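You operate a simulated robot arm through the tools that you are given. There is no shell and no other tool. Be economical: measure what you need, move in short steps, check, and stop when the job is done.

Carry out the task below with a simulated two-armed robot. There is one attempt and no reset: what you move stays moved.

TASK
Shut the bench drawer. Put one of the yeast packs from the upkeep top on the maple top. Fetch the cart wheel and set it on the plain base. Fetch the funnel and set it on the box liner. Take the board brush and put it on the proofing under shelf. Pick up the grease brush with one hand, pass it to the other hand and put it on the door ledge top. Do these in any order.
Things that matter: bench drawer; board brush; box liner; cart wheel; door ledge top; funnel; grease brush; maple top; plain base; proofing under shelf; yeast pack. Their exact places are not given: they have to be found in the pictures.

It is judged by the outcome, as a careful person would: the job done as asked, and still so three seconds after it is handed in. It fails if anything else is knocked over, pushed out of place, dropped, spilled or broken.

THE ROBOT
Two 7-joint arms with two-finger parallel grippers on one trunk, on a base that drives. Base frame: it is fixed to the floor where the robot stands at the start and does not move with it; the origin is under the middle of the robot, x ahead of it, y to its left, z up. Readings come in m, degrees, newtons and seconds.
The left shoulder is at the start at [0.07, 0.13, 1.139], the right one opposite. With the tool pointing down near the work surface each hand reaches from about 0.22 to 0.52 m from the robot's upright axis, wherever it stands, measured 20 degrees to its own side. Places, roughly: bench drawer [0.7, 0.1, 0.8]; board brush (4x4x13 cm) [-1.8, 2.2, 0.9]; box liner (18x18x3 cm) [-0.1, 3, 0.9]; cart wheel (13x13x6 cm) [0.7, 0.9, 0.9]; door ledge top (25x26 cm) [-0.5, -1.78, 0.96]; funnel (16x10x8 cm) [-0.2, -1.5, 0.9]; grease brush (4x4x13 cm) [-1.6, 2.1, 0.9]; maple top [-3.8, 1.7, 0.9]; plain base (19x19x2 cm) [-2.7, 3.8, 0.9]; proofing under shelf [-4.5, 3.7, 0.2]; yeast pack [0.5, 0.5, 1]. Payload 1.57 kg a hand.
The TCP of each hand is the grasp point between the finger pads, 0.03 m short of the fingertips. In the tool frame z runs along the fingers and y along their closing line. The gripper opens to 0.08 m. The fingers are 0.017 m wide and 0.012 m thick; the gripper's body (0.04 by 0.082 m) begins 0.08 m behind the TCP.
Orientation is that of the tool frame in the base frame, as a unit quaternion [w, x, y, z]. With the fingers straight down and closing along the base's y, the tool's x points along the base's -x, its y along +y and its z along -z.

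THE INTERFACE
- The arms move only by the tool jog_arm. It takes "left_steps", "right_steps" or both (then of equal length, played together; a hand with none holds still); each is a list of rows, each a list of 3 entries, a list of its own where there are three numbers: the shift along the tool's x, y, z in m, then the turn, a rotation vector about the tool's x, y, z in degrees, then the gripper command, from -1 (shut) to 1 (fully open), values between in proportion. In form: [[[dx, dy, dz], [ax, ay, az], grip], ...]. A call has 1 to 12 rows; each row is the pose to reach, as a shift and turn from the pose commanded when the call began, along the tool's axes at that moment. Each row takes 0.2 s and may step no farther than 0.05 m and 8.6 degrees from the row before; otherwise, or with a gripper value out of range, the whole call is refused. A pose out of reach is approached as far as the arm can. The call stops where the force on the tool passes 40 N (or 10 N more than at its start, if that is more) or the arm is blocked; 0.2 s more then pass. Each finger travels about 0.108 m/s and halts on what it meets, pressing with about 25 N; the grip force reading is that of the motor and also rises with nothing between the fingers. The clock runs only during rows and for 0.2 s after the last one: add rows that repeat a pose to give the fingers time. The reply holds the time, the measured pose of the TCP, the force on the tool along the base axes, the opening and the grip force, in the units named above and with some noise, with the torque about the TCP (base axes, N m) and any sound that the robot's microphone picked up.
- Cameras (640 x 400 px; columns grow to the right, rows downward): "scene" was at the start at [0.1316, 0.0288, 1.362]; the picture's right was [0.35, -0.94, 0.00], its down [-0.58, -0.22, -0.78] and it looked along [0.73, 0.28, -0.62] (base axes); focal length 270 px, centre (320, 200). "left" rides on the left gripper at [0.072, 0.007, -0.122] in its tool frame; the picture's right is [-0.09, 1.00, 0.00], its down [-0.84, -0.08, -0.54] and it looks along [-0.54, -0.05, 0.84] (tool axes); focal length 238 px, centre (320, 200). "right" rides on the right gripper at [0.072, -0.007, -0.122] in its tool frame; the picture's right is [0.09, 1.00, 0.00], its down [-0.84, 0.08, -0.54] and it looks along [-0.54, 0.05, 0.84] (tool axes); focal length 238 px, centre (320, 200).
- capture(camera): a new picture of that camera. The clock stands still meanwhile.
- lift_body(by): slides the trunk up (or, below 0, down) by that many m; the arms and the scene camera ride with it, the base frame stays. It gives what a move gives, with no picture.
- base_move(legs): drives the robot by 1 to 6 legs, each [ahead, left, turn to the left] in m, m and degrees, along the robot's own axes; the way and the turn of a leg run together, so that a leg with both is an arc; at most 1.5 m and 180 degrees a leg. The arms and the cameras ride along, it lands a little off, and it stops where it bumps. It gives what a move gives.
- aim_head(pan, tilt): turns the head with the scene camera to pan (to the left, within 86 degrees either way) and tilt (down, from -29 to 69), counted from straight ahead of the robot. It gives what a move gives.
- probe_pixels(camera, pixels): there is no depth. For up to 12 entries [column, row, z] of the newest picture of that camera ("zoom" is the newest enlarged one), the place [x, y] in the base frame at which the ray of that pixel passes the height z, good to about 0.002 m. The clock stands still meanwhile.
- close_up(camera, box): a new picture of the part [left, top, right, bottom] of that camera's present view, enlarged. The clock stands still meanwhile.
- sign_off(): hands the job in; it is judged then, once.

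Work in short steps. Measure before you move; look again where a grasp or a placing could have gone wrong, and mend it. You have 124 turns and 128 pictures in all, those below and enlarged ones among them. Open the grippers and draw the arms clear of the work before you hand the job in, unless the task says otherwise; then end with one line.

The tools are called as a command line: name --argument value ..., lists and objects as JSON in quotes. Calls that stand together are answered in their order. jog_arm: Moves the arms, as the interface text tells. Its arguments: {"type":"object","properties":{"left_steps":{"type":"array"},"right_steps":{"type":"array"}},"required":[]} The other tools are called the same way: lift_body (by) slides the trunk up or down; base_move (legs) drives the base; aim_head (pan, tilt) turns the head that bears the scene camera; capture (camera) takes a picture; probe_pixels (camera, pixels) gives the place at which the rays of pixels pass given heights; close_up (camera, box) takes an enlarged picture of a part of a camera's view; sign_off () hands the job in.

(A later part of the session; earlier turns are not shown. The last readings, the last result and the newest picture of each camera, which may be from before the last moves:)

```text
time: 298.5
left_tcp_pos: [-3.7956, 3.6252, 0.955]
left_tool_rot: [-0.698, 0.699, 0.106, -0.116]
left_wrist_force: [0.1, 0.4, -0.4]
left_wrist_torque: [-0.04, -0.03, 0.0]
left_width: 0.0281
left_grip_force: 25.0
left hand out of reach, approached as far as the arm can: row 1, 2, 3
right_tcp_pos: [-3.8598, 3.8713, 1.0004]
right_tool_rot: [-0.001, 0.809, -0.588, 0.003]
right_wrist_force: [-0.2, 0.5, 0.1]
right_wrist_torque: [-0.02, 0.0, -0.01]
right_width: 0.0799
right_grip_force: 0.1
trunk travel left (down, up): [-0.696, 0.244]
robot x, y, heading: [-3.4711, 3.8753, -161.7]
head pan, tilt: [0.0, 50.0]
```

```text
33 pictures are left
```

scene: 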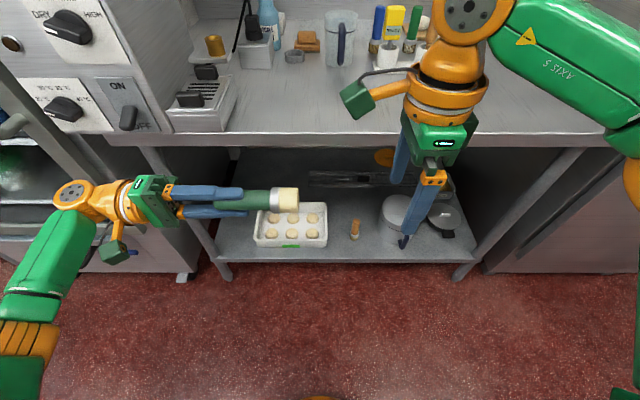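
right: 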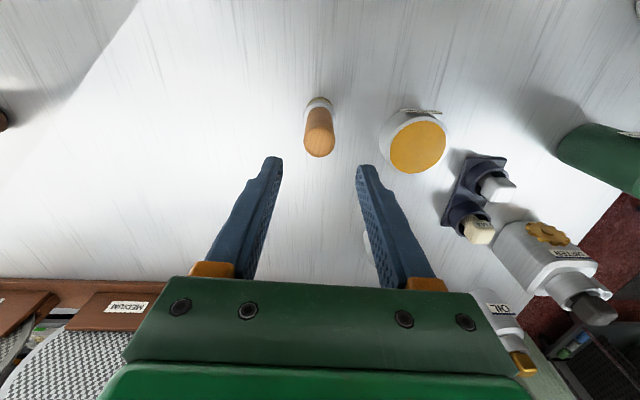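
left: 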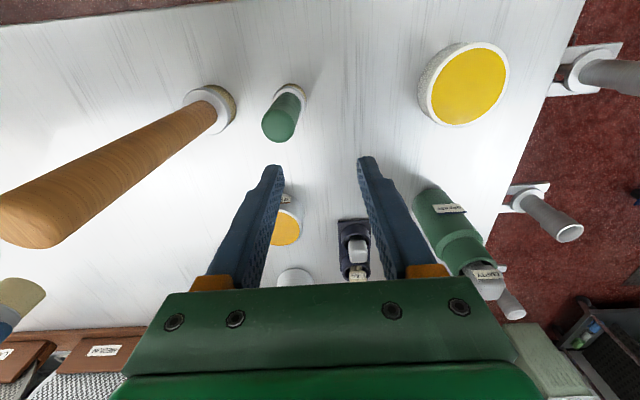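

The pose works: the brush lies level, bottom pointing right, and the right hand points down with its fingers fore-and-aft. I bring the right hand above the lower handle, 5.2 cm from the left grasp point, staying 10 cm above, and check.

jog_arm --right_steps '[[[0, 0, -0.04], [0, 0, 0], 1], [[0.03, 0, -0.07], [0, 0, 0], 1], [[0.07, 0.005, -0.07], [0, 0, 0], 1], [[0.11, 0.01, -0.07], [0, 0, 0], 1], [[0.15, 0.0152, -0.07], [0, 0, 0], 1], [[0.19, 0.0152, -0.07], [0, 0, 0], 1], [[0.2022, 0.0152, -0.07], [0, 0, 0], 1]]'

capture --camera "right"

capture --camera "scene"

```text
time: 300.1
left_tcp_pos: [-3.7944, 3.6254, 0.9554]
left_tool_rot: [-0.698, 0.699, 0.107, -0.116]
left_wrist_force: [0.6, 0.5, -0.8]
left_wrist_torque: [-0.01, -0.01, 0.0]
left_width: 0.028
left_grip_force: 24.7
right_tcp_pos: [-3.805, 3.7266, 1.0585]
right_tool_rot: [-0.001, 0.807, -0.59, 0.004]
right_wrist_force: [0.1, 0.6, 0.1]
right_wrist_torque: [0.01, 0.03, -0.02]
right_width: 0.0799
right_grip_force: 0.0
right hand out of reach, approached as far as the arm can: row 5, 6, 7
trunk travel left (down, up): [-0.696, 0.244]
robot x, y, heading: [-3.4757, 3.8777, -161.8]
head pan, tilt: [0.0, 50.0]
```

```text
32 pictures are left
```

right: 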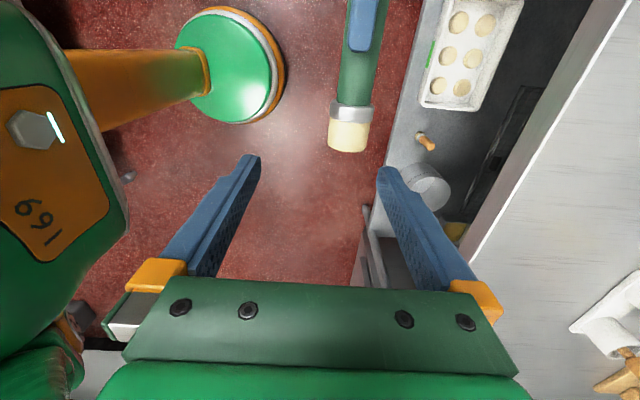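

```text
31 pictures are left
```

scene: 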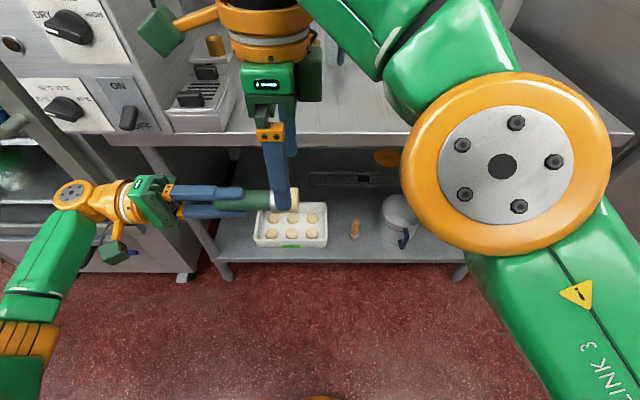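

The right hand stops 5 cm short laterally, so the left brings the brush to it: 4.75 cm further right and 2.1 cm toward me.

jog_arm --left_steps '[[[0.01, 0, 0.015], [0, 0, 0], -1], [[0.021, 0, 0.03], [0, 0, 0], -1], [[0.021, 0, 0.0475], [0, 0, 0], -1]]'

capture --camera "right"

```text
time: 300.9
left_tcp_pos: [-3.7888, 3.6771, 0.9556]
left_tool_rot: [-0.698, 0.699, 0.106, -0.117]
left_wrist_force: [0.4, 0.2, -1.4]
left_wrist_torque: [-0.08, -0.02, -0.03]
left_width: 0.0285
left_grip_force: 24.9
right_tcp_pos: [-3.8052, 3.7273, 1.0599]
right_tool_rot: [0.002, 0.806, -0.591, 0.004]
right_wrist_force: [0.4, 0.1, 1.3]
right_wrist_torque: [0.01, 0.01, 0.03]
right_width: 0.0802
right_grip_force: 0.1
trunk travel left (down, up): [-0.696, 0.244]
robot x, y, heading: [-3.4755, 3.8794, -161.8]
head pan, tilt: [0.0, 50.0]
```

```text
30 pictures are left
```

right: 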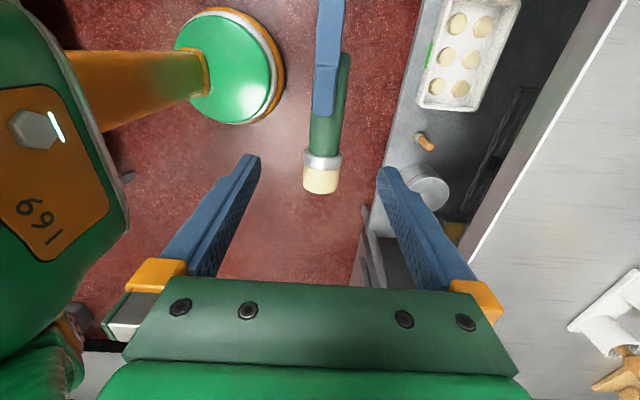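

Aligned (5.3 cm along, no side offset). I lower the right hand onto the handle and close it.

jog_arm --right_steps '[[[0, 0, 0.03], [0, 0, 0], 1], [[0, 0, 0.06], [0, 0, 0], 1], [[0, 0, 0.087], [0, 0, 0], 1], [[0, 0, 0.087], [0, 0, 0], 0], [[0, 0, 0.087], [0, 0, 0], -1], [[0, 0, 0.087], [0, 0, 0], -1], [[0, 0, 0.087], [0, 0, 0], -1]]'

capture --camera "scene"

```text
time: 302.5
left_tcp_pos: [-3.7877, 3.6757, 0.9561]
left_tool_rot: [-0.698, 0.698, 0.106, -0.117]
left_wrist_force: [17.8, 5.3, 5.5]
left_wrist_torque: [0.09, 0.15, -0.37]
left_width: 0.0283
left_grip_force: 25.1
right_tcp_pos: [-3.8038, 3.727, 0.9706]
right_tool_rot: [0.0, 0.809, -0.588, 0.001]
right_wrist_force: [-19.5, -4.4, -6.0]
right_wrist_torque: [0.08, 0.24, -0.64]
right_width: 0.0294
right_grip_force: 25.0
trunk travel left (down, up): [-0.696, 0.244]
robot x, y, heading: [-3.4714, 3.8784, -161.7]
head pan, tilt: [0.0, 50.0]
```

```text
29 pictures are left
```

scene: 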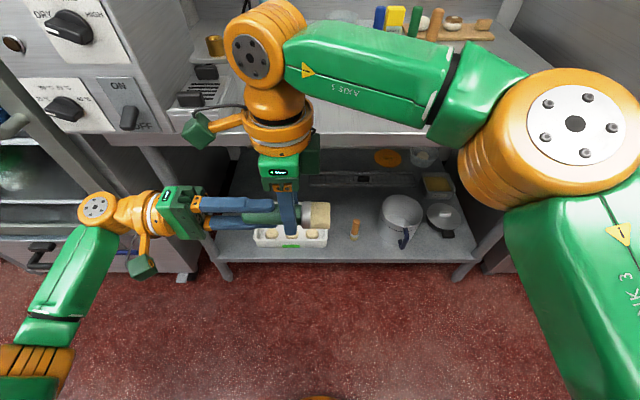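

Both hands hold the handle. The left now opens and draws away to the left along its fingers.

jog_arm --left_steps '[[[0, 0, 0], [0, 0, 0], 0], [[0, 0, 0], [0, 0, 0], 0.8], [[0, 0, 0], [0, 0, 0], 0.8], [[0, 0, -0.03], [0, 0, 0], 0.8], [[0, 0, -0.06], [0, 0, 0], 0.8], [[0, 0, -0.09], [0, 0, 0], 0.8], [[0, 0, -0.12], [0, 0, 0], 0.8]]'

jog_arm --left_steps '[[[0, 0, 0], [-8, 0, 0], 1], [[0, 0, 0], [-16, 0, 0], 1], [[0, 0, 0], [-24, 0, 0], 1], [[0, 0, 0], [-32, 0, 0], 1], [[0, 0, 0], [-40, 0, 0], 1], [[0, 0, 0], [-48, 0, 0], 1], [[0, 0, 0], [-56, 0, 0], 1], [[0, 0, 0], [-64, 0, 0], 1], [[0, 0, 0], [-72, 0, 0], 1], [[0, 0, 0], [-80, 0, 0], 1], [[0, 0, 0], [-88, 0, 0], 1], [[0, 0, 0], [-90, 0, 0], 1]]' --right_steps '[[[-0.01, 0, -0.02], [0, 0, 0], -1], [[-0.03, 0, -0.04], [0, 0, 0], -1], [[-0.05, 0, -0.06], [0, 0, 0], -1], [[-0.07, 0, -0.08], [0, 0, 0], -1], [[-0.09, -0.01, -0.08], [0, 0, 0], -1], [[-0.12, -0.01, -0.08], [0, 0, 0], -1], [[-0.15, -0.01, -0.08], [0, 0, 0], -1], [[-0.15, -0.01, -0.08], [0, 0, 0], -1], [[-0.15, -0.01, -0.08], [0, 0, 0], -1], [[-0.15, -0.01, -0.08], [0, 0, 0], -1], [[-0.15, -0.01, -0.08], [0, 0, 0], -1], [[-0.15, -0.01, -0.08], [0, 0, 0], -1]]'

capture --camera "scene"

```text
time: 304.1
left_tcp_pos: [-3.7511, 3.5607, 0.9548]
left_tool_rot: [0.699, -0.697, -0.105, 0.117]
left_wrist_force: [0.4, -0.6, -0.9]
left_wrist_torque: [-0.02, 0.02, -0.01]
left_width: 0.0718
left_grip_force: 0.0
right_tcp_pos: [-3.8029, 3.7249, 0.971]
right_tool_rot: [-0.001, 0.809, -0.588, 0.0]
right_wrist_force: [0.4, -0.3, -0.2]
right_wrist_torque: [0.01, -0.01, -0.03]
right_width: 0.028
right_grip_force: 25.1
trunk travel left (down, up): [-0.696, 0.244]
robot x, y, heading: [-3.4761, 3.8769, -161.9]
head pan, tilt: [0.0, 50.0]
```

```text
time: 306.7
left_tcp_pos: [-3.7515, 3.5604, 0.9566]
left_tool_rot: [0.001, 0.987, 0.158, -0.008]
left_wrist_force: [0.9, -0.5, -0.2]
left_wrist_torque: [0.0, 0.04, 0.02]
left_width: 0.08
left_grip_force: 0.1
right_tcp_pos: [-3.8399, 3.8707, 1.051]
right_tool_rot: [-0.001, 0.809, -0.588, 0.002]
right_wrist_force: [-0.2, 0.4, -0.6]
right_wrist_torque: [0.0, 0.03, 0.0]
right_width: 0.0282
right_grip_force: 25.4
trunk travel left (down, up): [-0.696, 0.244]
robot x, y, heading: [-3.4741, 3.8765, -161.7]
head pan, tilt: [0.0, 50.0]
```

```text
28 pictures are left
```

scene: 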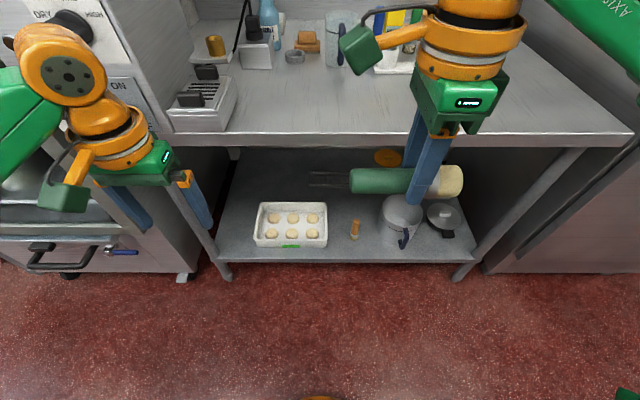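

The pass is done; the right hand holds the grease brush. I raise the trunk and drive out of the aisle, back past the start, toward the door ledge.

lift_body --by 0.23

base_move --legs '[[0, 0, 89.7], [1.45, 0, 0], [1.15, 0, 0], [0.85, 0.08, 0], [0, 0, 90]]'

base_move --legs '[[1.0, 0, 0], [1.0, 0, 0], [0, 0, -90], [1.5, 0, 0]]'

aim_head --pan -15 --tilt 30

capture --camera "scene"

```text
time: 309.1
left_tcp_pos: [-3.7512, 3.5618, 1.1846]
left_tool_rot: [0.0, 0.988, 0.157, -0.007]
left_wrist_force: [1.2, -0.7, -0.9]
left_wrist_torque: [0.0, 0.01, 0.02]
left_width: 0.0801
left_grip_force: 0.0
right_tcp_pos: [-3.8406, 3.8722, 1.281]
right_tool_rot: [-0.001, 0.809, -0.588, 0.002]
right_wrist_force: [0.1, -0.9, -1.4]
right_wrist_torque: [0.01, -0.03, 0.02]
right_width: 0.028
right_grip_force: 25.6
trunk travel left (down, up): [-0.926, 0.014]
robot x, y, heading: [-3.4711, 3.8757, -162.0]
head pan, tilt: [0.0, 50.0]
```

```text
time: 333.4
left_tcp_pos: [-2.0906, 0.9297, 1.1862]
left_tool_rot: [0.008, -0.146, 0.989, 0.001]
left_wrist_force: [0.0, -0.8, -0.1]
left_wrist_torque: [0.0, -0.01, 0.01]
left_width: 0.0799
left_grip_force: 0.1
right_tcp_pos: [-2.0074, 0.6174, 1.2811]
right_tool_rot: [-0.002, 0.598, 0.802, -0.001]
right_wrist_force: [-0.3, 0.2, -0.9]
right_wrist_torque: [0.01, 0.01, -0.01]
right_width: 0.0279
right_grip_force: 25.2
trunk travel left (down, up): [-0.926, 0.014]
robot x, y, heading: [-2.376, 0.6225, 16.6]
head pan, tilt: [0.0, 50.0]
```

```text
time: 354.3
left_tcp_pos: [0.3159, -0.4975, 1.1866]
left_tool_rot: [0.006, 0.587, 0.809, -0.006]
left_wrist_force: [-1.6, -0.2, 0.0]
left_wrist_torque: [0.0, -0.03, 0.01]
left_width: 0.0799
left_grip_force: 0.0
right_tcp_pos: [0.0055, -0.5877, 1.281]
right_tool_rot: [-0.001, 0.988, 0.155, 0.001]
right_wrist_force: [-0.4, 0.6, -0.7]
right_wrist_torque: [0.03, -0.02, 0.04]
right_width: 0.0277
right_grip_force: 25.0
trunk travel left (down, up): [-0.926, 0.014]
robot x, y, heading: [-0.0013, -0.2256, -71.8]
head pan, tilt: [0.0, 50.0]
```

```text
time: 355.1
left_tcp_pos: [0.3155, -0.499, 1.185]
left_tool_rot: [0.006, 0.587, 0.809, -0.005]
left_wrist_force: [0.7, 0.0, 0.3]
left_wrist_torque: [0.02, -0.01, -0.05]
left_width: 0.0801
left_grip_force: 0.0
right_tcp_pos: [0.0055, -0.5881, 1.2805]
right_tool_rot: [-0.001, 0.988, 0.156, 0.0]
right_wrist_force: [-0.1, 0.1, -0.9]
right_wrist_torque: [-0.04, -0.05, 0.04]
right_width: 0.0277
right_grip_force: 24.7
trunk travel left (down, up): [-0.926, 0.014]
robot x, y, heading: [-0.0013, -0.2216, -72.0]
head pan, tilt: [-15.0, 30.0]
```

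```text
27 pictures are left
```

scene: 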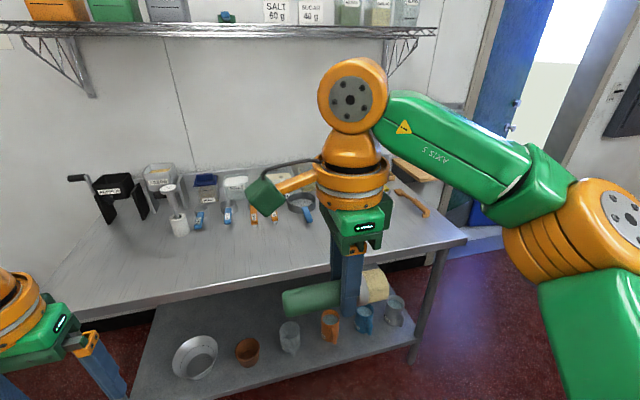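

I check the floor to my right before strafing toward the ledge.

aim_head --pan -70 --tilt 35

capture --camera "scene"

```text
time: 356.4
left_tcp_pos: [0.3157, -0.4984, 1.1862]
left_tool_rot: [0.005, 0.587, 0.809, -0.005]
left_wrist_force: [-0.2, 0.6, 1.1]
left_wrist_torque: [0.0, 0.02, 0.02]
left_width: 0.0799
left_grip_force: 0.3
right_tcp_pos: [0.0046, -0.5891, 1.2802]
right_tool_rot: [-0.001, 0.988, 0.156, 0.001]
right_wrist_force: [-0.1, 0.9, -0.1]
right_wrist_torque: [-0.02, -0.03, 0.01]
right_width: 0.0278
right_grip_force: 25.7
trunk travel left (down, up): [-0.926, 0.014]
robot x, y, heading: [0.0017, -0.2247, -71.9]
head pan, tilt: [-70.0, 35.0]
```

```text
26 pictures are left
```

scene: 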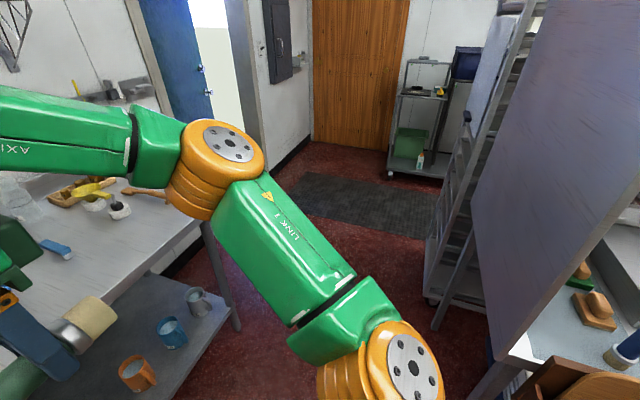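

probe_pixels --camera "scene" --pixels '[[436, 328, 0.0], [500, 355, 0.85], [432, 300, 0.1], [238, 330, 0.0], [195, 225, 0.88], [95, 195, 0.95], [490, 180, 1.2], [300, 200, 0.0]]'

base_move --legs '[[0.2, 0, 0], [0, -0.45, 0]]'

aim_head --pan -25 --tilt 35

capture --camera "scene"

```text
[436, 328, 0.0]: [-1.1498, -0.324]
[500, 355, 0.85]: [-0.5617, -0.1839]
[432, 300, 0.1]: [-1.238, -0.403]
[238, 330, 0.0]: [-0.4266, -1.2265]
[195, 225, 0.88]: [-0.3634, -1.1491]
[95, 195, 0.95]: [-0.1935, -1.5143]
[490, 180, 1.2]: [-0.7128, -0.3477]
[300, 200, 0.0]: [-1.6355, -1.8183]
```

```text
time: 360.3
left_tcp_pos: [-0.0506, -0.8274, 1.1855]
left_tool_rot: [0.005, 0.588, 0.809, -0.006]
left_wrist_force: [0.0, 0.4, 0.3]
left_wrist_torque: [0.03, 0.02, 0.01]
left_width: 0.0801
left_grip_force: 0.0
right_tcp_pos: [-0.3627, -0.9166, 1.2809]
right_tool_rot: [-0.001, 0.988, 0.155, 0.0]
right_wrist_force: [0.5, -0.5, -0.5]
right_wrist_torque: [-0.01, -0.02, -0.05]
right_width: 0.0278
right_grip_force: 24.6
trunk travel left (down, up): [-0.926, 0.014]
robot x, y, heading: [-0.3699, -0.549, -72.2]
head pan, tilt: [-70.0, 35.0]
```

```text
time: 361.4
left_tcp_pos: [-0.0536, -0.8277, 1.1859]
left_tool_rot: [0.006, 0.588, 0.809, -0.006]
left_wrist_force: [-0.4, 0.4, 0.6]
left_wrist_torque: [0.01, 0.0, -0.01]
left_width: 0.08
left_grip_force: 0.0
right_tcp_pos: [-0.3636, -0.9171, 1.281]
right_tool_rot: [0.0, 0.988, 0.154, 0.001]
right_wrist_force: [0.0, 0.7, -0.5]
right_wrist_torque: [0.01, -0.02, -0.01]
right_width: 0.0279
right_grip_force: 24.7
trunk travel left (down, up): [-0.926, 0.014]
robot x, y, heading: [-0.3654, -0.5509, -72.1]
head pan, tilt: [-25.0, 35.0]
```

```text
25 pictures are left
```

scene: 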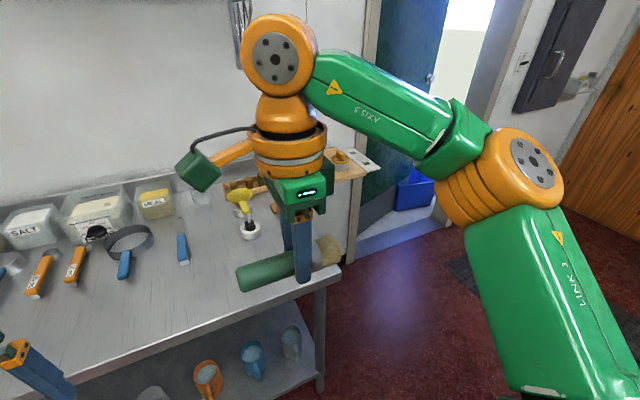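

The floor is free for t<−0.15. I go to a stance beside the table end (n≈−1.06, t≈−1.08), turned 25° left, from which both the ledge and the funnel are in reach.

base_move --legs '[[0, -0.54, 0], [0.64, 0, 0], [0, 0, 25]]'

aim_head --pan 0 --tilt 50

capture --camera "scene"

```text
time: 369.0
left_tcp_pos: [-0.2862, -1.4485, 1.1864]
left_tool_rot: [0.007, 0.398, 0.917, -0.003]
left_wrist_force: [0.3, 0.6, -0.5]
left_wrist_torque: [-0.02, -0.02, -0.03]
left_width: 0.0799
left_grip_force: 0.0
right_tcp_pos: [-0.529, -1.6597, 1.2803]
right_tool_rot: [-0.001, 0.931, 0.365, 0.001]
right_wrist_force: [0.0, 0.4, -0.6]
right_wrist_torque: [-0.01, -0.01, 0.01]
right_width: 0.0277
right_grip_force: 25.2
trunk travel left (down, up): [-0.926, 0.014]
robot x, y, heading: [-0.6869, -1.331, -47.0]
head pan, tilt: [-25.0, 35.0]
```

```text
time: 369.9
left_tcp_pos: [-0.2849, -1.4475, 1.1863]
left_tool_rot: [0.007, 0.399, 0.917, -0.004]
left_wrist_force: [0.9, 0.7, -0.2]
left_wrist_torque: [0.0, -0.01, 0.01]
left_width: 0.08
left_grip_force: 0.1
right_tcp_pos: [-0.5277, -1.6613, 1.2811]
right_tool_rot: [-0.002, 0.931, 0.365, 0.001]
right_wrist_force: [0.2, -1.0, -0.6]
right_wrist_torque: [-0.03, 0.03, 0.01]
right_width: 0.0279
right_grip_force: 24.6
trunk travel left (down, up): [-0.926, 0.014]
robot x, y, heading: [-0.6871, -1.3301, -47.1]
head pan, tilt: [0.0, 50.0]
```

```text
24 pictures are left
```

scene: 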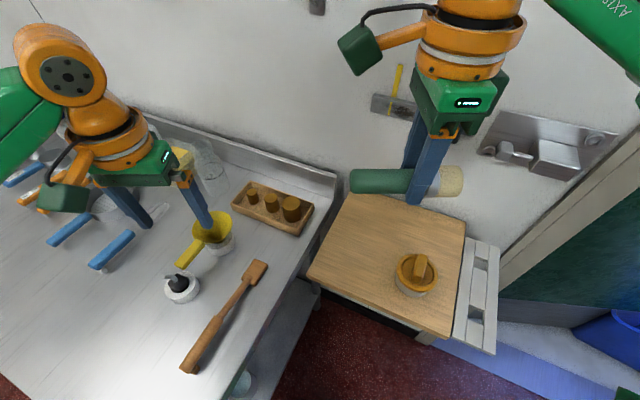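

The ledge board (308–465, 195–335) has one object at (418,275); the back half is free. I probe the target (390,224) and corners.

probe_pixels --camera "scene" --pixels '[[390, 224, 0.96], [350, 196, 0.96], [465, 216, 0.96], [308, 272, 0.96], [450, 332, 0.96], [417, 283, 0.97], [398, 265, 1.0]]'

probe_pixels --camera "scene" --pixels '[[213, 228, 0.95], [213, 228, 1.0], [185, 258, 0.92], [222, 250, 0.88], [205, 262, 0.95]]'

close_up --camera "scene" --box '[150, 140, 310, 310]'

```text
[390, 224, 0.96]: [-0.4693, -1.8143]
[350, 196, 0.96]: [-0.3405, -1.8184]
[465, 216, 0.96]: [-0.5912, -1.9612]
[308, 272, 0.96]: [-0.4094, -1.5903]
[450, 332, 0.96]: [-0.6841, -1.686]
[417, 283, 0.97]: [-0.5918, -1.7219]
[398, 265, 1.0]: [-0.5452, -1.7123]
```

```text
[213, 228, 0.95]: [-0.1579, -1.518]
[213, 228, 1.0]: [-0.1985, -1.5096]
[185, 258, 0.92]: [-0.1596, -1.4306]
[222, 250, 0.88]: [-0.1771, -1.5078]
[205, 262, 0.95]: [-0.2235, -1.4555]
```

```text
2.35 times, centred on (230, 225) of scene
```

zoom: 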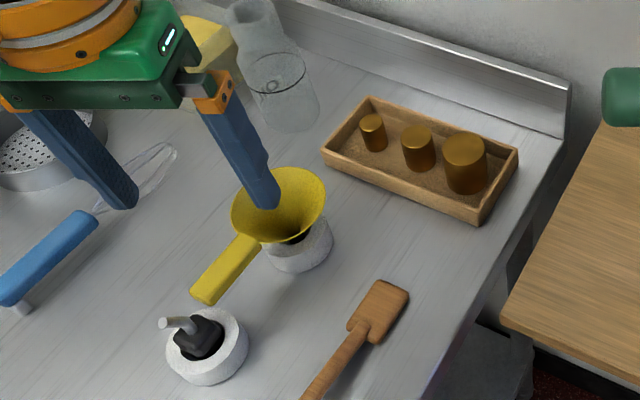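

Target on the ledge: centre (−0.470, −1.775). I move the right hand above it, lower the trunk 0.1 m, then lower the hand to just above the board.

jog_arm --right_steps '[[[-0.01, 0.035, 0], [0, 0, 0], -1], [[-0.02, 0.07, 0], [0, 0, 0], -1], [[-0.03, 0.1, 0.02], [0, 0, 0], -1], [[-0.035, 0.1226, 0.04], [0, 0, 0], -1]]'

lift_body --by -0.1

capture --camera "scene"

```text
time: 370.9
left_tcp_pos: [-0.2846, -1.4479, 1.1853]
left_tool_rot: [0.007, 0.398, 0.917, -0.003]
left_wrist_force: [0.3, 0.1, -0.5]
left_wrist_torque: [-0.01, -0.02, 0.0]
left_width: 0.0801
left_grip_force: 0.0
right_tcp_pos: [-0.4738, -1.7597, 1.2377]
right_tool_rot: [-0.002, 0.931, 0.366, 0.0]
right_wrist_force: [-0.1, 0.4, -1.0]
right_wrist_torque: [-0.01, 0.05, 0.02]
right_width: 0.0278
right_grip_force: 25.2
right hand out of reach, approached as far as the arm can: row 4
trunk travel left (down, up): [-0.926, 0.014]
robot x, y, heading: [-0.6858, -1.3293, -46.6]
head pan, tilt: [0.0, 50.0]
```

```text
time: 372.2
left_tcp_pos: [-0.2848, -1.4484, 1.0858]
left_tool_rot: [0.007, 0.398, 0.917, -0.004]
left_wrist_force: [-0.5, 0.7, 0.5]
left_wrist_torque: [0.0, 0.01, 0.0]
left_width: 0.08
left_grip_force: 0.1
right_tcp_pos: [-0.4758, -1.7592, 1.138]
right_tool_rot: [-0.002, 0.931, 0.365, 0.0]
right_wrist_force: [-0.4, -0.2, -0.6]
right_wrist_torque: [-0.03, -0.02, -0.01]
right_width: 0.0278
right_grip_force: 25.1
trunk travel left (down, up): [-0.826, 0.114]
robot x, y, heading: [-0.6914, -1.3301, -46.8]
head pan, tilt: [0.0, 50.0]
```

```text
22 pictures are left
```

scene: 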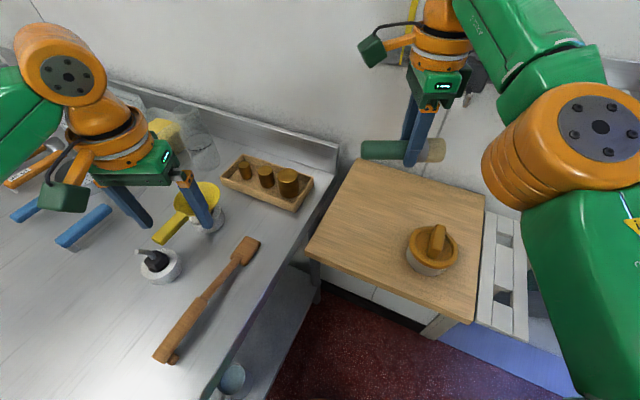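

The position (−0.476, −1.759) is over the free board area. I lower with shrinking steps until the brush touches.

jog_arm --right_steps '[[[0, 0, 0.04], [0, 0, 0], -1], [[0, 0, 0.08], [0, 0, 0], -1], [[0, 0, 0.11], [0, 0, 0], -1], [[0, 0, 0.12], [0, 0, 0], -1], [[0, 0, 0.128], [0, 0, 0], -1], [[0, 0, 0.134], [0, 0, 0], -1], [[0, 0, 0.14], [0, 0, 0], -1]]'

close_up --camera "scene" --box '[290, 90, 510, 330]'

```text
time: 373.8
left_tcp_pos: [-0.2845, -1.4486, 1.0857]
left_tool_rot: [0.006, 0.399, 0.917, -0.004]
left_wrist_force: [-1.4, -0.8, 0.3]
left_wrist_torque: [-0.02, -0.01, 0.03]
left_width: 0.0801
left_grip_force: 0.1
right_tcp_pos: [-0.4755, -1.7588, 0.997]
right_tool_rot: [-0.002, 0.931, 0.365, 0.0]
right_wrist_force: [0.1, -0.6, -0.7]
right_wrist_torque: [0.04, -0.02, -0.02]
right_width: 0.0279
right_grip_force: 25.2
trunk travel left (down, up): [-0.826, 0.114]
robot x, y, heading: [-0.6875, -1.3266, -46.8]
head pan, tilt: [0.0, 50.0]
```

```text
1.67 times, centred on (400, 210) of scene
```

zoom: 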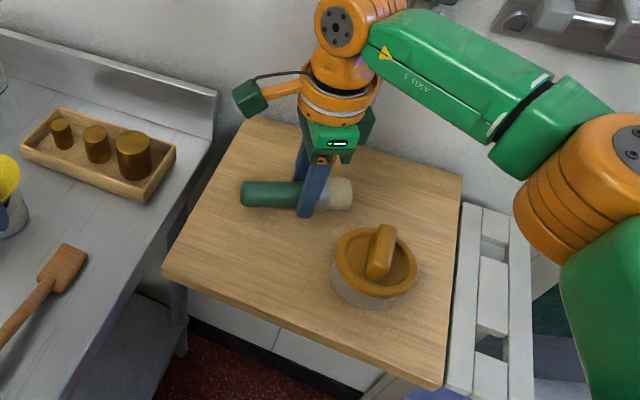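

No contact yet, well placed. I continue down in 3–4 mm steps.

jog_arm --right_steps '[[[0, 0, 0.004], [0, 0, 0], -1], [[0, 0, 0.008], [0, 0, 0], -1], [[0, 0, 0.012], [0, 0, 0], -1], [[0, 0, 0.015], [0, 0, 0], -1], [[0, 0, 0.018], [0, 0, 0], -1]]'

```text
time: 375.0
left_tcp_pos: [-0.2864, -1.4455, 1.0872]
left_tool_rot: [0.006, 0.399, 0.917, -0.005]
left_wrist_force: [0.0, -0.3, -0.2]
left_wrist_torque: [0.0, 0.01, 0.0]
left_width: 0.0801
left_grip_force: 0.1
right_tcp_pos: [-0.4748, -1.7572, 0.9806]
right_tool_rot: [0.0, 0.931, 0.365, 0.0]
right_wrist_force: [1.9, -4.0, 16.1]
right_wrist_torque: [-0.48, 0.21, 0.13]
right_width: 0.0281
right_grip_force: 24.8
trunk travel left (down, up): [-0.826, 0.114]
robot x, y, heading: [-0.687, -1.3334, -46.8]
head pan, tilt: [0.0, 50.0]
```

Contact (16 N). I ease 1 mm, open gently, and withdraw straight up, then check that the brush stays.

jog_arm --right_steps '[[[0, 0, -0.001], [0, 0, 0], -0.3], [[0, 0, -0.001], [0, 0, 0], 0], [[0, 0, -0.001], [0, 0, 0], 0.5], [[0, 0, -0.001], [0, 0, 0], 0.6], [[0, 0, -0.03], [0, 0, 0], 0.6], [[0, 0, -0.07], [0, 0, 0], 0.6], [[0, 0, -0.11], [0, 0, 0], 0.6], [[0, 0, -0.15], [0, 0, 0], 0.6], [[0, -0.04, -0.17], [0, 0, 0], 0.6], [[0, -0.08, -0.17], [0, 0, 0], 0.6]]'

capture --camera "scene"

capture --camera "left"

```text
time: 377.2
left_tcp_pos: [-0.286, -1.4476, 1.087]
left_tool_rot: [0.009, 0.399, 0.917, -0.004]
left_wrist_force: [-0.6, 0.0, -0.9]
left_wrist_torque: [0.01, 0.02, 0.03]
left_width: 0.08
left_grip_force: 0.1
right_tcp_pos: [-0.5328, -1.6999, 1.1506]
right_tool_rot: [-0.002, 0.931, 0.365, 0.001]
right_wrist_force: [0.0, 0.0, -0.6]
right_wrist_torque: [-0.02, -0.04, 0.02]
right_width: 0.0639
right_grip_force: 0.0
trunk travel left (down, up): [-0.826, 0.114]
robot x, y, heading: [-0.687, -1.3297, -46.9]
head pan, tilt: [0.0, 50.0]
```

```text
20 pictures are left
```

scene: 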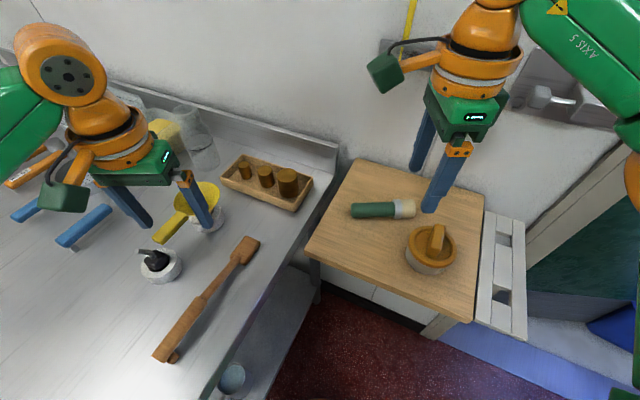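

```text
19 pictures are left
```

left: 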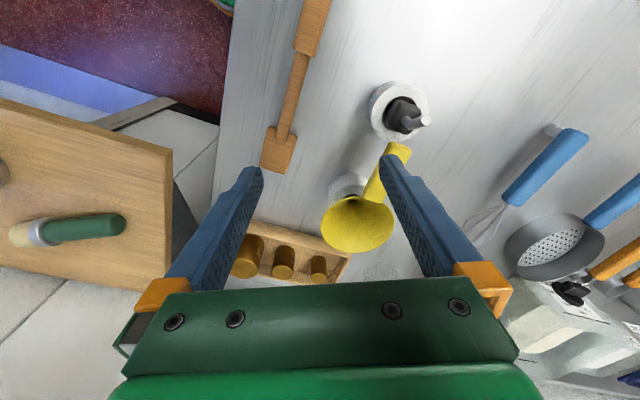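

The grease brush rests on the ledge. Now the yellow funnel: I triangulate its handle (scene ~ (172,228), left ~ (392,162)) and bowl.

probe_pixels --camera "scene" --pixels '[[171, 229, 0.94], [171, 229, 0.96], [171, 229, 0.92], [200, 197, 0.95], [200, 197, 0.97], [158, 238, 0.94], [182, 217, 0.95]]'

probe_pixels --camera "left" --pixels '[[388, 170, 0.94], [388, 170, 0.96], [388, 170, 0.92], [357, 222, 0.95], [357, 222, 0.97], [403, 150, 0.94], [373, 190, 0.95]]'

close_up --camera "left" --box '[290, 70, 460, 270]'

```text
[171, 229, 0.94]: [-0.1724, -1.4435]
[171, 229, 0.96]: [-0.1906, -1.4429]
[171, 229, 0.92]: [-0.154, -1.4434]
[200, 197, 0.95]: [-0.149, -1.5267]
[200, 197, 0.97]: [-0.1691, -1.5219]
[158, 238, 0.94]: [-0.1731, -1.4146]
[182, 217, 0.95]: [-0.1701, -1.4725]
```

```text
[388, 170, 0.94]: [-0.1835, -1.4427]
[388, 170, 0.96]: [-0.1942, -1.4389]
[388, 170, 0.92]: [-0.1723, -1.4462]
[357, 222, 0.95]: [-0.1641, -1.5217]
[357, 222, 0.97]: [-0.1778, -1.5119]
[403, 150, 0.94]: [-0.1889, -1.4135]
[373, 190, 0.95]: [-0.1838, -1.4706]
```

```text
2.00 times, centred on (375, 170) of left
```

zoom: 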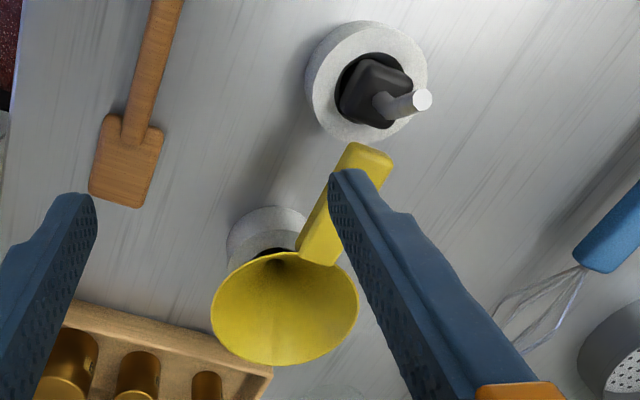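

Both views meet at z≈0.957: handle middle about (−0.187, −1.445), running along heading ~104°. I step 5 cm nearer, turn the left hand 28.5° and hover above the handle.

base_move --legs '[[0.045, -0.02, 0]]'

jog_arm --left_steps '[[[0, 0.02, 0], [0, 0, 7], 0.3], [[-0.01, 0.045, 0], [0, 0, 14], 0.3], [[-0.02, 0.07, 0], [0, 0, 21], 0.3], [[-0.023, 0.0934, 0], [0, 0, 28.5], 0.3], [[-0.023, 0.0934, 0.03], [0, 0, 28.5], 0.3]]'

capture --camera "left"

```text
time: 378.1
left_tcp_pos: [-0.2707, -1.4873, 1.0878]
left_tool_rot: [0.008, 0.398, 0.917, -0.006]
left_wrist_force: [-0.4, 0.6, 0.1]
left_wrist_torque: [-0.08, -0.03, 0.0]
left_width: 0.0799
left_grip_force: 0.1
right_tcp_pos: [-0.5157, -1.7393, 1.1526]
right_tool_rot: [0.001, 0.931, 0.365, 0.0]
right_wrist_force: [-1.5, 0.1, 1.4]
right_wrist_torque: [-0.06, -0.04, -0.01]
right_width: 0.0639
right_grip_force: 0.1
trunk travel left (down, up): [-0.826, 0.114]
robot x, y, heading: [-0.6689, -1.3785, -47.2]
head pan, tilt: [0.0, 50.0]
```

```text
time: 379.3
left_tcp_pos: [-0.1847, -1.4463, 1.0558]
left_tool_rot: [0.006, 0.612, 0.791, -0.002]
left_wrist_force: [-0.1, 0.1, -0.4]
left_wrist_torque: [0.02, 0.0, 0.0]
left_width: 0.0524
left_grip_force: 0.0
right_tcp_pos: [-0.5128, -1.7469, 1.1497]
right_tool_rot: [0.0, 0.93, 0.367, 0.0]
right_wrist_force: [0.1, -0.2, 0.7]
right_wrist_torque: [-0.03, 0.01, 0.0]
right_width: 0.0642
right_grip_force: 0.1
trunk travel left (down, up): [-0.826, 0.114]
robot x, y, heading: [-0.6747, -1.3763, -46.7]
head pan, tilt: [0.0, 50.0]
```

```text
17 pictures are left
```

left: 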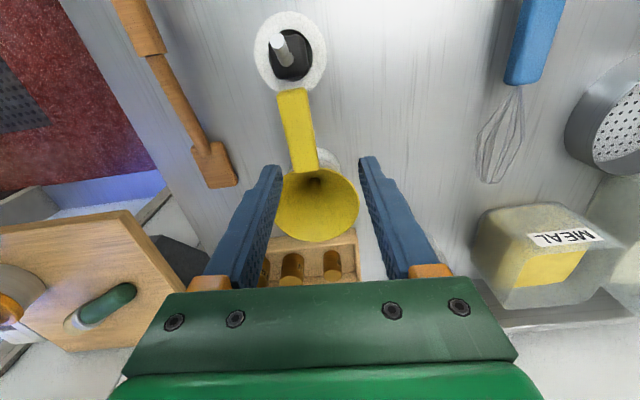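

I probe the handle ends here to correct position and angle.

probe_pixels --camera "left" --pixels '[[293, 100, 0.957], [304, 150, 0.957], [299, 125, 0.957], [299, 125, 0.945], [280, 130, 0.957], [318, 130, 0.957], [291, 50, 0.92]]'

```text
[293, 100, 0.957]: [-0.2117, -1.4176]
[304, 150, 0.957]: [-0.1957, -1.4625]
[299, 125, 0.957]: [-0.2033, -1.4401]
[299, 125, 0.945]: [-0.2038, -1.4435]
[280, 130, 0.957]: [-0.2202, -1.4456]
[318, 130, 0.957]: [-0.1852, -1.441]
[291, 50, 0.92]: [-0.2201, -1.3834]
```

I correct by (−1.8, +0.4) cm and −5°, lower to z 0.95, close on the handle, and lift gently.

jog_arm --left_steps '[[[0.0084, -0.0164, 0.0], [0, 0, -5], 0.3], [[0.0084, -0.0164, 0.04], [0, 0, -5], 0.3], [[0.0084, -0.0164, 0.08], [0, 0, -5], 0.3], [[0.0084, -0.0164, 0.106], [0, 0, -5], 0.3], [[0.0084, -0.0164, 0.106], [0, 0, -5], -1], [[0.0084, -0.0164, 0.106], [0, 0, -5], -1], [[0.0084, -0.0164, 0.106], [0, 0, -5], -1], [[0.0084, -0.0164, 0.1], [0, 0, -5], -1], [[0.0084, -0.0164, 0.085], [0, 0, -5], -1], [[0.0084, -0.0164, 0.06], [0, 0, -5], -1], [[0.0084, -0.0164, 0.03], [0, 0, -5], -1], [[0.0084, -0.0164, 0.0], [0, 0, -5], -1]]'

capture --camera "scene"

```text
time: 381.9
left_tcp_pos: [-0.2019, -1.4436, 1.0555]
left_tool_rot: [0.007, 0.577, 0.817, -0.001]
left_wrist_force: [0.2, 0.1, -1.0]
left_wrist_torque: [0.06, 0.0, -0.03]
left_width: 0.0229
left_grip_force: 24.9
right_tcp_pos: [-0.5148, -1.7467, 1.1505]
right_tool_rot: [-0.002, 0.931, 0.366, 0.0]
right_wrist_force: [-0.7, 0.0, -0.2]
right_wrist_torque: [-0.01, -0.01, -0.01]
right_width: 0.0645
right_grip_force: 0.1
trunk travel left (down, up): [-0.826, 0.114]
robot x, y, heading: [-0.6704, -1.3791, -47.2]
head pan, tilt: [0.0, 50.0]
```

```text
16 pictures are left
```

scene: 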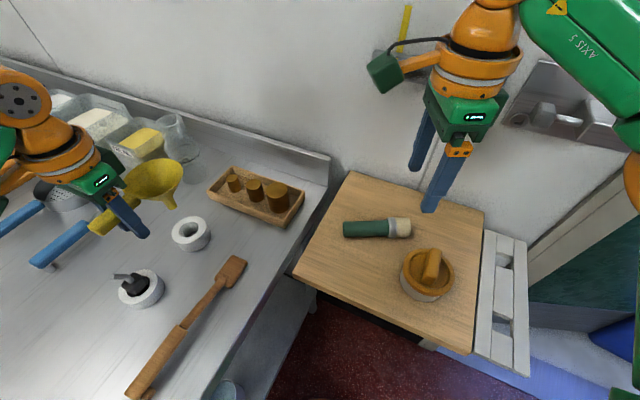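

The funnel is held by its handle. I raise the trunk and drive out: away from the table, then across, turn to face the wall bench, and strafe along it to the box liner.

lift_body --by 0.1

base_move --legs '[[-0.547, 0.255, 0], [0.407, 0.874, 0], [0, 0, 65.1], [0, 1.48, 0], [0, 1.48, 0]]'

aim_head --pan 20 --tilt 42

capture --camera "scene"

```text
time: 383.3
left_tcp_pos: [-0.2018, -1.4438, 1.1559]
left_tool_rot: [0.007, 0.577, 0.817, -0.002]
left_wrist_force: [0.0, -0.4, -0.9]
left_wrist_torque: [0.07, -0.01, 0.01]
left_width: 0.0232
left_grip_force: 25.0
right_tcp_pos: [-0.5129, -1.7481, 1.2502]
right_tool_rot: [-0.001, 0.931, 0.366, 0.0]
right_wrist_force: [-0.2, 1.0, -0.5]
right_wrist_torque: [-0.05, -0.01, 0.03]
right_width: 0.0637
right_grip_force: 0.1
trunk travel left (down, up): [-0.926, 0.014]
robot x, y, heading: [-0.6691, -1.3768, -47.1]
head pan, tilt: [0.0, 50.0]
```

```text
time: 408.1
left_tcp_pos: [-0.5933, 2.7168, 1.1548]
left_tool_rot: [0.007, 0.049, 0.999, 0.003]
left_wrist_force: [0.1, 0.6, -1.0]
left_wrist_torque: [0.03, 0.02, 0.01]
left_width: 0.0231
left_grip_force: 25.0
right_tcp_pos: [-0.4489, 2.3052, 1.2503]
right_tool_rot: [-0.002, 0.59, 0.808, 0.0]
right_wrist_force: [0.3, -0.1, -0.7]
right_wrist_torque: [-0.01, 0.01, 0.03]
right_width: 0.0642
right_grip_force: 0.0
trunk travel left (down, up): [-0.926, 0.014]
robot x, y, heading: [-0.8488, 2.3229, 17.8]
head pan, tilt: [0.0, 50.0]
```

```text
time: 408.9
left_tcp_pos: [-0.5925, 2.7167, 1.1564]
left_tool_rot: [0.008, 0.048, 0.999, 0.001]
left_wrist_force: [0.3, -0.2, -0.6]
left_wrist_torque: [0.02, 0.05, 0.03]
left_width: 0.0231
left_grip_force: 24.9
right_tcp_pos: [-0.4505, 2.3061, 1.2504]
right_tool_rot: [-0.001, 0.59, 0.808, 0.0]
right_wrist_force: [0.7, 0.3, -0.9]
right_wrist_torque: [0.0, -0.01, 0.03]
right_width: 0.0643
right_grip_force: 0.1
trunk travel left (down, up): [-0.926, 0.014]
robot x, y, heading: [-0.8523, 2.3181, 18.0]
head pan, tilt: [20.0, 42.0]
```

```text
15 pictures are left
```

scene: 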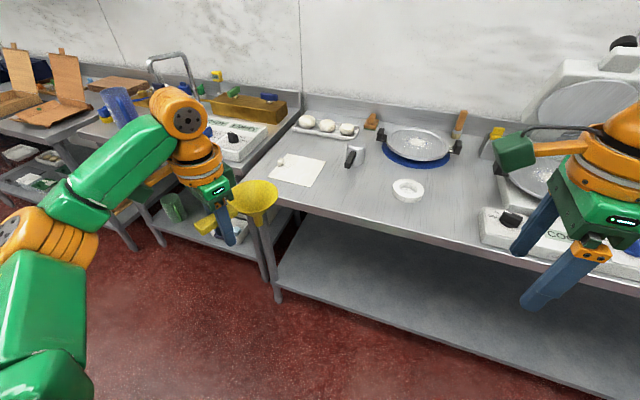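

The white square at (300,170) looks like the box liner. I probe and zoom.

probe_pixels --camera "scene" --pixels '[[298, 170, 0.88], [298, 170, 0.9], [281, 155, 0.89], [325, 158, 0.89], [312, 187, 0.89], [268, 180, 0.89], [408, 189, 0.89], [300, 210, 0.88], [282, 162, 0.9]]'

close_up --camera "scene" --box '[200, 100, 480, 270]'

```text
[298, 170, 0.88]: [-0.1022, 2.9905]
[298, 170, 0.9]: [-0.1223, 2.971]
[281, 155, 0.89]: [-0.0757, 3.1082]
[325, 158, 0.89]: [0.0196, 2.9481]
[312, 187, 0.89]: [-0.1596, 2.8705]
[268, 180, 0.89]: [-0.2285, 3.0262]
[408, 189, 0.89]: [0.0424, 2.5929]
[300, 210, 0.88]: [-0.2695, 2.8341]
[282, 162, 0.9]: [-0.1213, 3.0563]
```

```text
2.29 times, centred on (340, 185) of scene
```

zoom: 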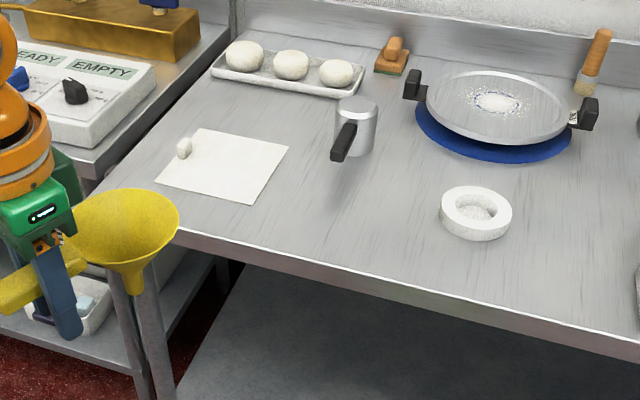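

The white square sheet (centre ≈ (−0.112, 2.985), with a small knob at its left edge) is the liner. I drive in with the funnel, then tilt it 34° so that it can rest on spout and handle end, above the liner.

base_move --legs '[[0.42, 0.12, 0]]'

jog_arm --left_steps '[[[-0.02, 0, 0], [0, -7, 0], -1], [[-0.04, 0, 0], [0, -14, 0], -1], [[-0.06, 0, 0], [0, -21, 0], -1], [[-0.07, 0, 0], [0, -28, 0], -1], [[-0.07, 0, 0], [0, -34, 0], -1]]'

lift_body --by -0.1

capture --camera "scene"

```text
time: 411.6
left_tcp_pos: [-0.2321, 2.9583, 1.1561]
left_tool_rot: [0.009, 0.051, 0.999, 0.002]
left_wrist_force: [0.1, -0.5, -0.7]
left_wrist_torque: [0.02, 0.06, 0.01]
left_width: 0.023
left_grip_force: 25.1
right_tcp_pos: [-0.0906, 2.5458, 1.2508]
right_tool_rot: [-0.001, 0.591, 0.806, 0.001]
right_wrist_force: [0.7, -0.5, 0.6]
right_wrist_torque: [0.0, 0.02, 0.02]
right_width: 0.0642
right_grip_force: 0.1
trunk travel left (down, up): [-0.926, 0.014]
robot x, y, heading: [-0.4938, 2.5627, 17.6]
head pan, tilt: [20.0, 42.0]
```

```text
time: 412.8
left_tcp_pos: [-0.161, 2.9506, 1.1558]
left_tool_rot: [0.3, 0.049, 0.952, -0.013]
left_wrist_force: [0.5, 0.1, -1.4]
left_wrist_torque: [-0.01, 0.03, 0.01]
left_width: 0.0233
left_grip_force: 24.4
right_tcp_pos: [-0.0902, 2.547, 1.2524]
right_tool_rot: [-0.001, 0.591, 0.807, -0.001]
right_wrist_force: [0.1, 0.0, 0.0]
right_wrist_torque: [-0.01, -0.03, 0.01]
right_width: 0.0638
right_grip_force: 0.1
trunk travel left (down, up): [-0.926, 0.014]
robot x, y, heading: [-0.4924, 2.5644, 17.5]
head pan, tilt: [20.0, 42.0]
```

```text
time: 414.1
left_tcp_pos: [-0.1609, 2.9503, 1.0566]
left_tool_rot: [0.298, 0.05, 0.953, -0.014]
left_wrist_force: [-0.1, -0.5, -0.6]
left_wrist_torque: [-0.03, 0.02, -0.02]
left_width: 0.023
left_grip_force: 25.2
right_tcp_pos: [-0.0896, 2.5479, 1.1519]
right_tool_rot: [-0.002, 0.591, 0.807, 0.0]
right_wrist_force: [-0.3, -0.6, -0.1]
right_wrist_torque: [-0.03, 0.0, -0.03]
right_width: 0.0639
right_grip_force: 0.0
trunk travel left (down, up): [-0.826, 0.114]
robot x, y, heading: [-0.4916, 2.5596, 17.7]
head pan, tilt: [20.0, 42.0]
```

```text
13 pictures are left
```

scene: 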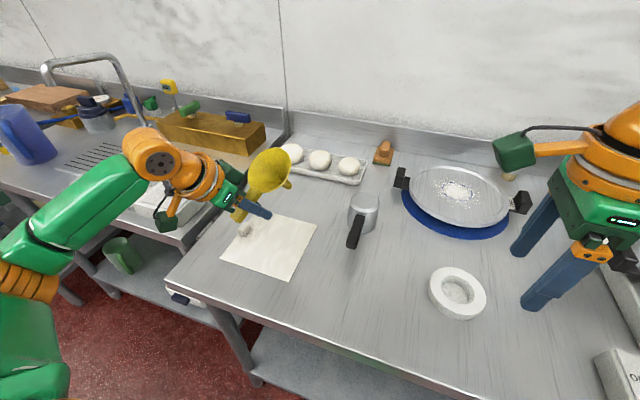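

The funnel hangs tilted, handle end toward me. I re-measure the liner's corners from here.

probe_pixels --camera "scene" --pixels '[[316, 224, 0.885], [288, 281, 0.885], [221, 258, 0.885], [262, 213, 0.885], [244, 230, 0.9], [270, 246, 0.885], [238, 212, 1.03], [290, 184, 1.02]]'

```text
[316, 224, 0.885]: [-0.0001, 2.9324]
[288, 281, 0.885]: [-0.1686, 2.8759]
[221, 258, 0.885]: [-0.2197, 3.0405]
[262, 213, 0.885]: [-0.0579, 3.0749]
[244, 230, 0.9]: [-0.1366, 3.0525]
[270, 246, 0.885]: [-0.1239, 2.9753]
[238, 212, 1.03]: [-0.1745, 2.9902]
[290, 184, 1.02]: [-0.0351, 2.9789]
```

Liner centre ≈ (−0.112, 2.981). I shift (1.3, 2.6) cm and lower to just above resting height.

jog_arm --left_steps '[[[-0.0083, 0.0272, 0.0059], [0, 0, 0], -1], [[0.0145, 0.0272, 0.0387], [0, 0, 0], -1], [[0.0372, 0.0272, 0.0716], [0, 0, 0], -1], [[0.0543, 0.0272, 0.0962], [0, 0, 0], -1], [[0.0611, 0.0272, 0.1061], [0, 0, 0], -1], [[0.0657, 0.0272, 0.1126], [0, 0, 0], -1], [[0.0697, 0.0272, 0.1184], [0, 0, 0], -1]]'

close_up --camera "scene" --box '[190, 150, 350, 290]'

```text
time: 415.7
left_tcp_pos: [-0.1445, 2.9773, 0.9318]
left_tool_rot: [0.312, 0.049, 0.949, -0.008]
left_wrist_force: [-4.9, -1.8, 15.4]
left_wrist_torque: [-0.23, 0.01, -0.17]
left_width: 0.0231
left_grip_force: 24.9
right_tcp_pos: [-0.0932, 2.5448, 1.1523]
right_tool_rot: [0.0, 0.591, 0.807, 0.002]
right_wrist_force: [0.5, -0.1, 0.3]
right_wrist_torque: [0.0, 0.01, 0.01]
right_width: 0.064
right_grip_force: 0.0
trunk travel left (down, up): [-0.826, 0.114]
robot x, y, heading: [-0.4921, 2.563, 17.9]
head pan, tilt: [20.0, 42.0]
stopped in row 7 (left hand): the force on the tool passed its limit at 46 N (the readings are from after the stop); the commanded pose is now the measured one
```

```text
2.86 times, centred on (270, 220) of scene
```

zoom: 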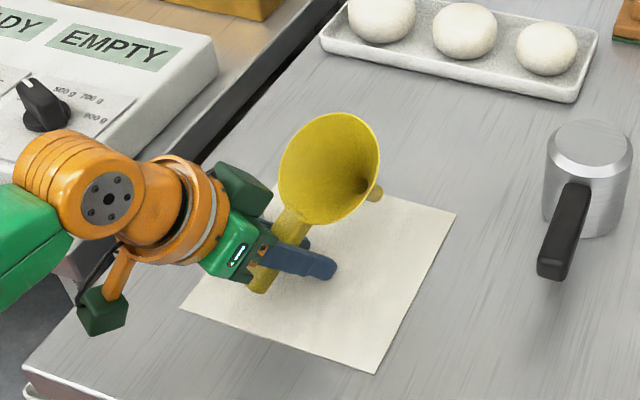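

The funnel is down on the liner (15 N). I ease 1 mm, open slowly, and withdraw along the fingers.

jog_arm --left_steps '[[[0, 0, -0.001], [0, 0, 0], -0.35], [[0, 0, -0.001], [0, 0, 0], -0.2], [[0, 0, -0.001], [0, 0, 0], -0.05], [[0, 0, -0.001], [0, 0, 0], 0.1], [[0, 0, -0.001], [0, 0, 0], 0.1], [[0, 0, -0.02], [0, 0, 0], 0.2], [[0, 0, -0.05], [0, 0, 0], 0.3], [[0, 0, -0.09], [0, 0, 0], 0.4], [[0, 0, -0.13], [0, 0, 0], 0.5], [[0, 0, -0.16], [0, 0, 0], 0.5]]'

close_up --camera "scene" --box '[150, 130, 390, 290]'

```text
time: 417.9
left_tcp_pos: [-0.2387, 2.9871, 1.0563]
left_tool_rot: [0.308, 0.049, 0.95, -0.008]
left_wrist_force: [0.0, -0.2, -1.0]
left_wrist_torque: [-0.01, -0.01, -0.02]
left_width: 0.0601
left_grip_force: 0.1
right_tcp_pos: [-0.0904, 2.5448, 1.1499]
right_tool_rot: [-0.001, 0.591, 0.806, 0.0]
right_wrist_force: [0.1, -0.1, 0.0]
right_wrist_torque: [0.0, 0.03, 0.01]
right_width: 0.0641
right_grip_force: 0.0
trunk travel left (down, up): [-0.826, 0.114]
robot x, y, heading: [-0.4923, 2.5635, 18.0]
head pan, tilt: [20.0, 42.0]
```

```text
2.50 times, centred on (270, 210) of scene
```

zoom: 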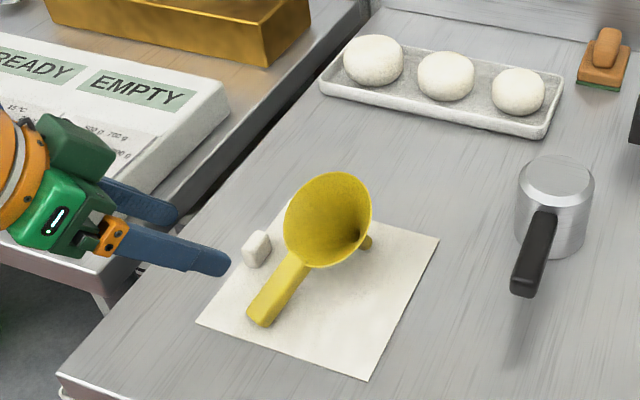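

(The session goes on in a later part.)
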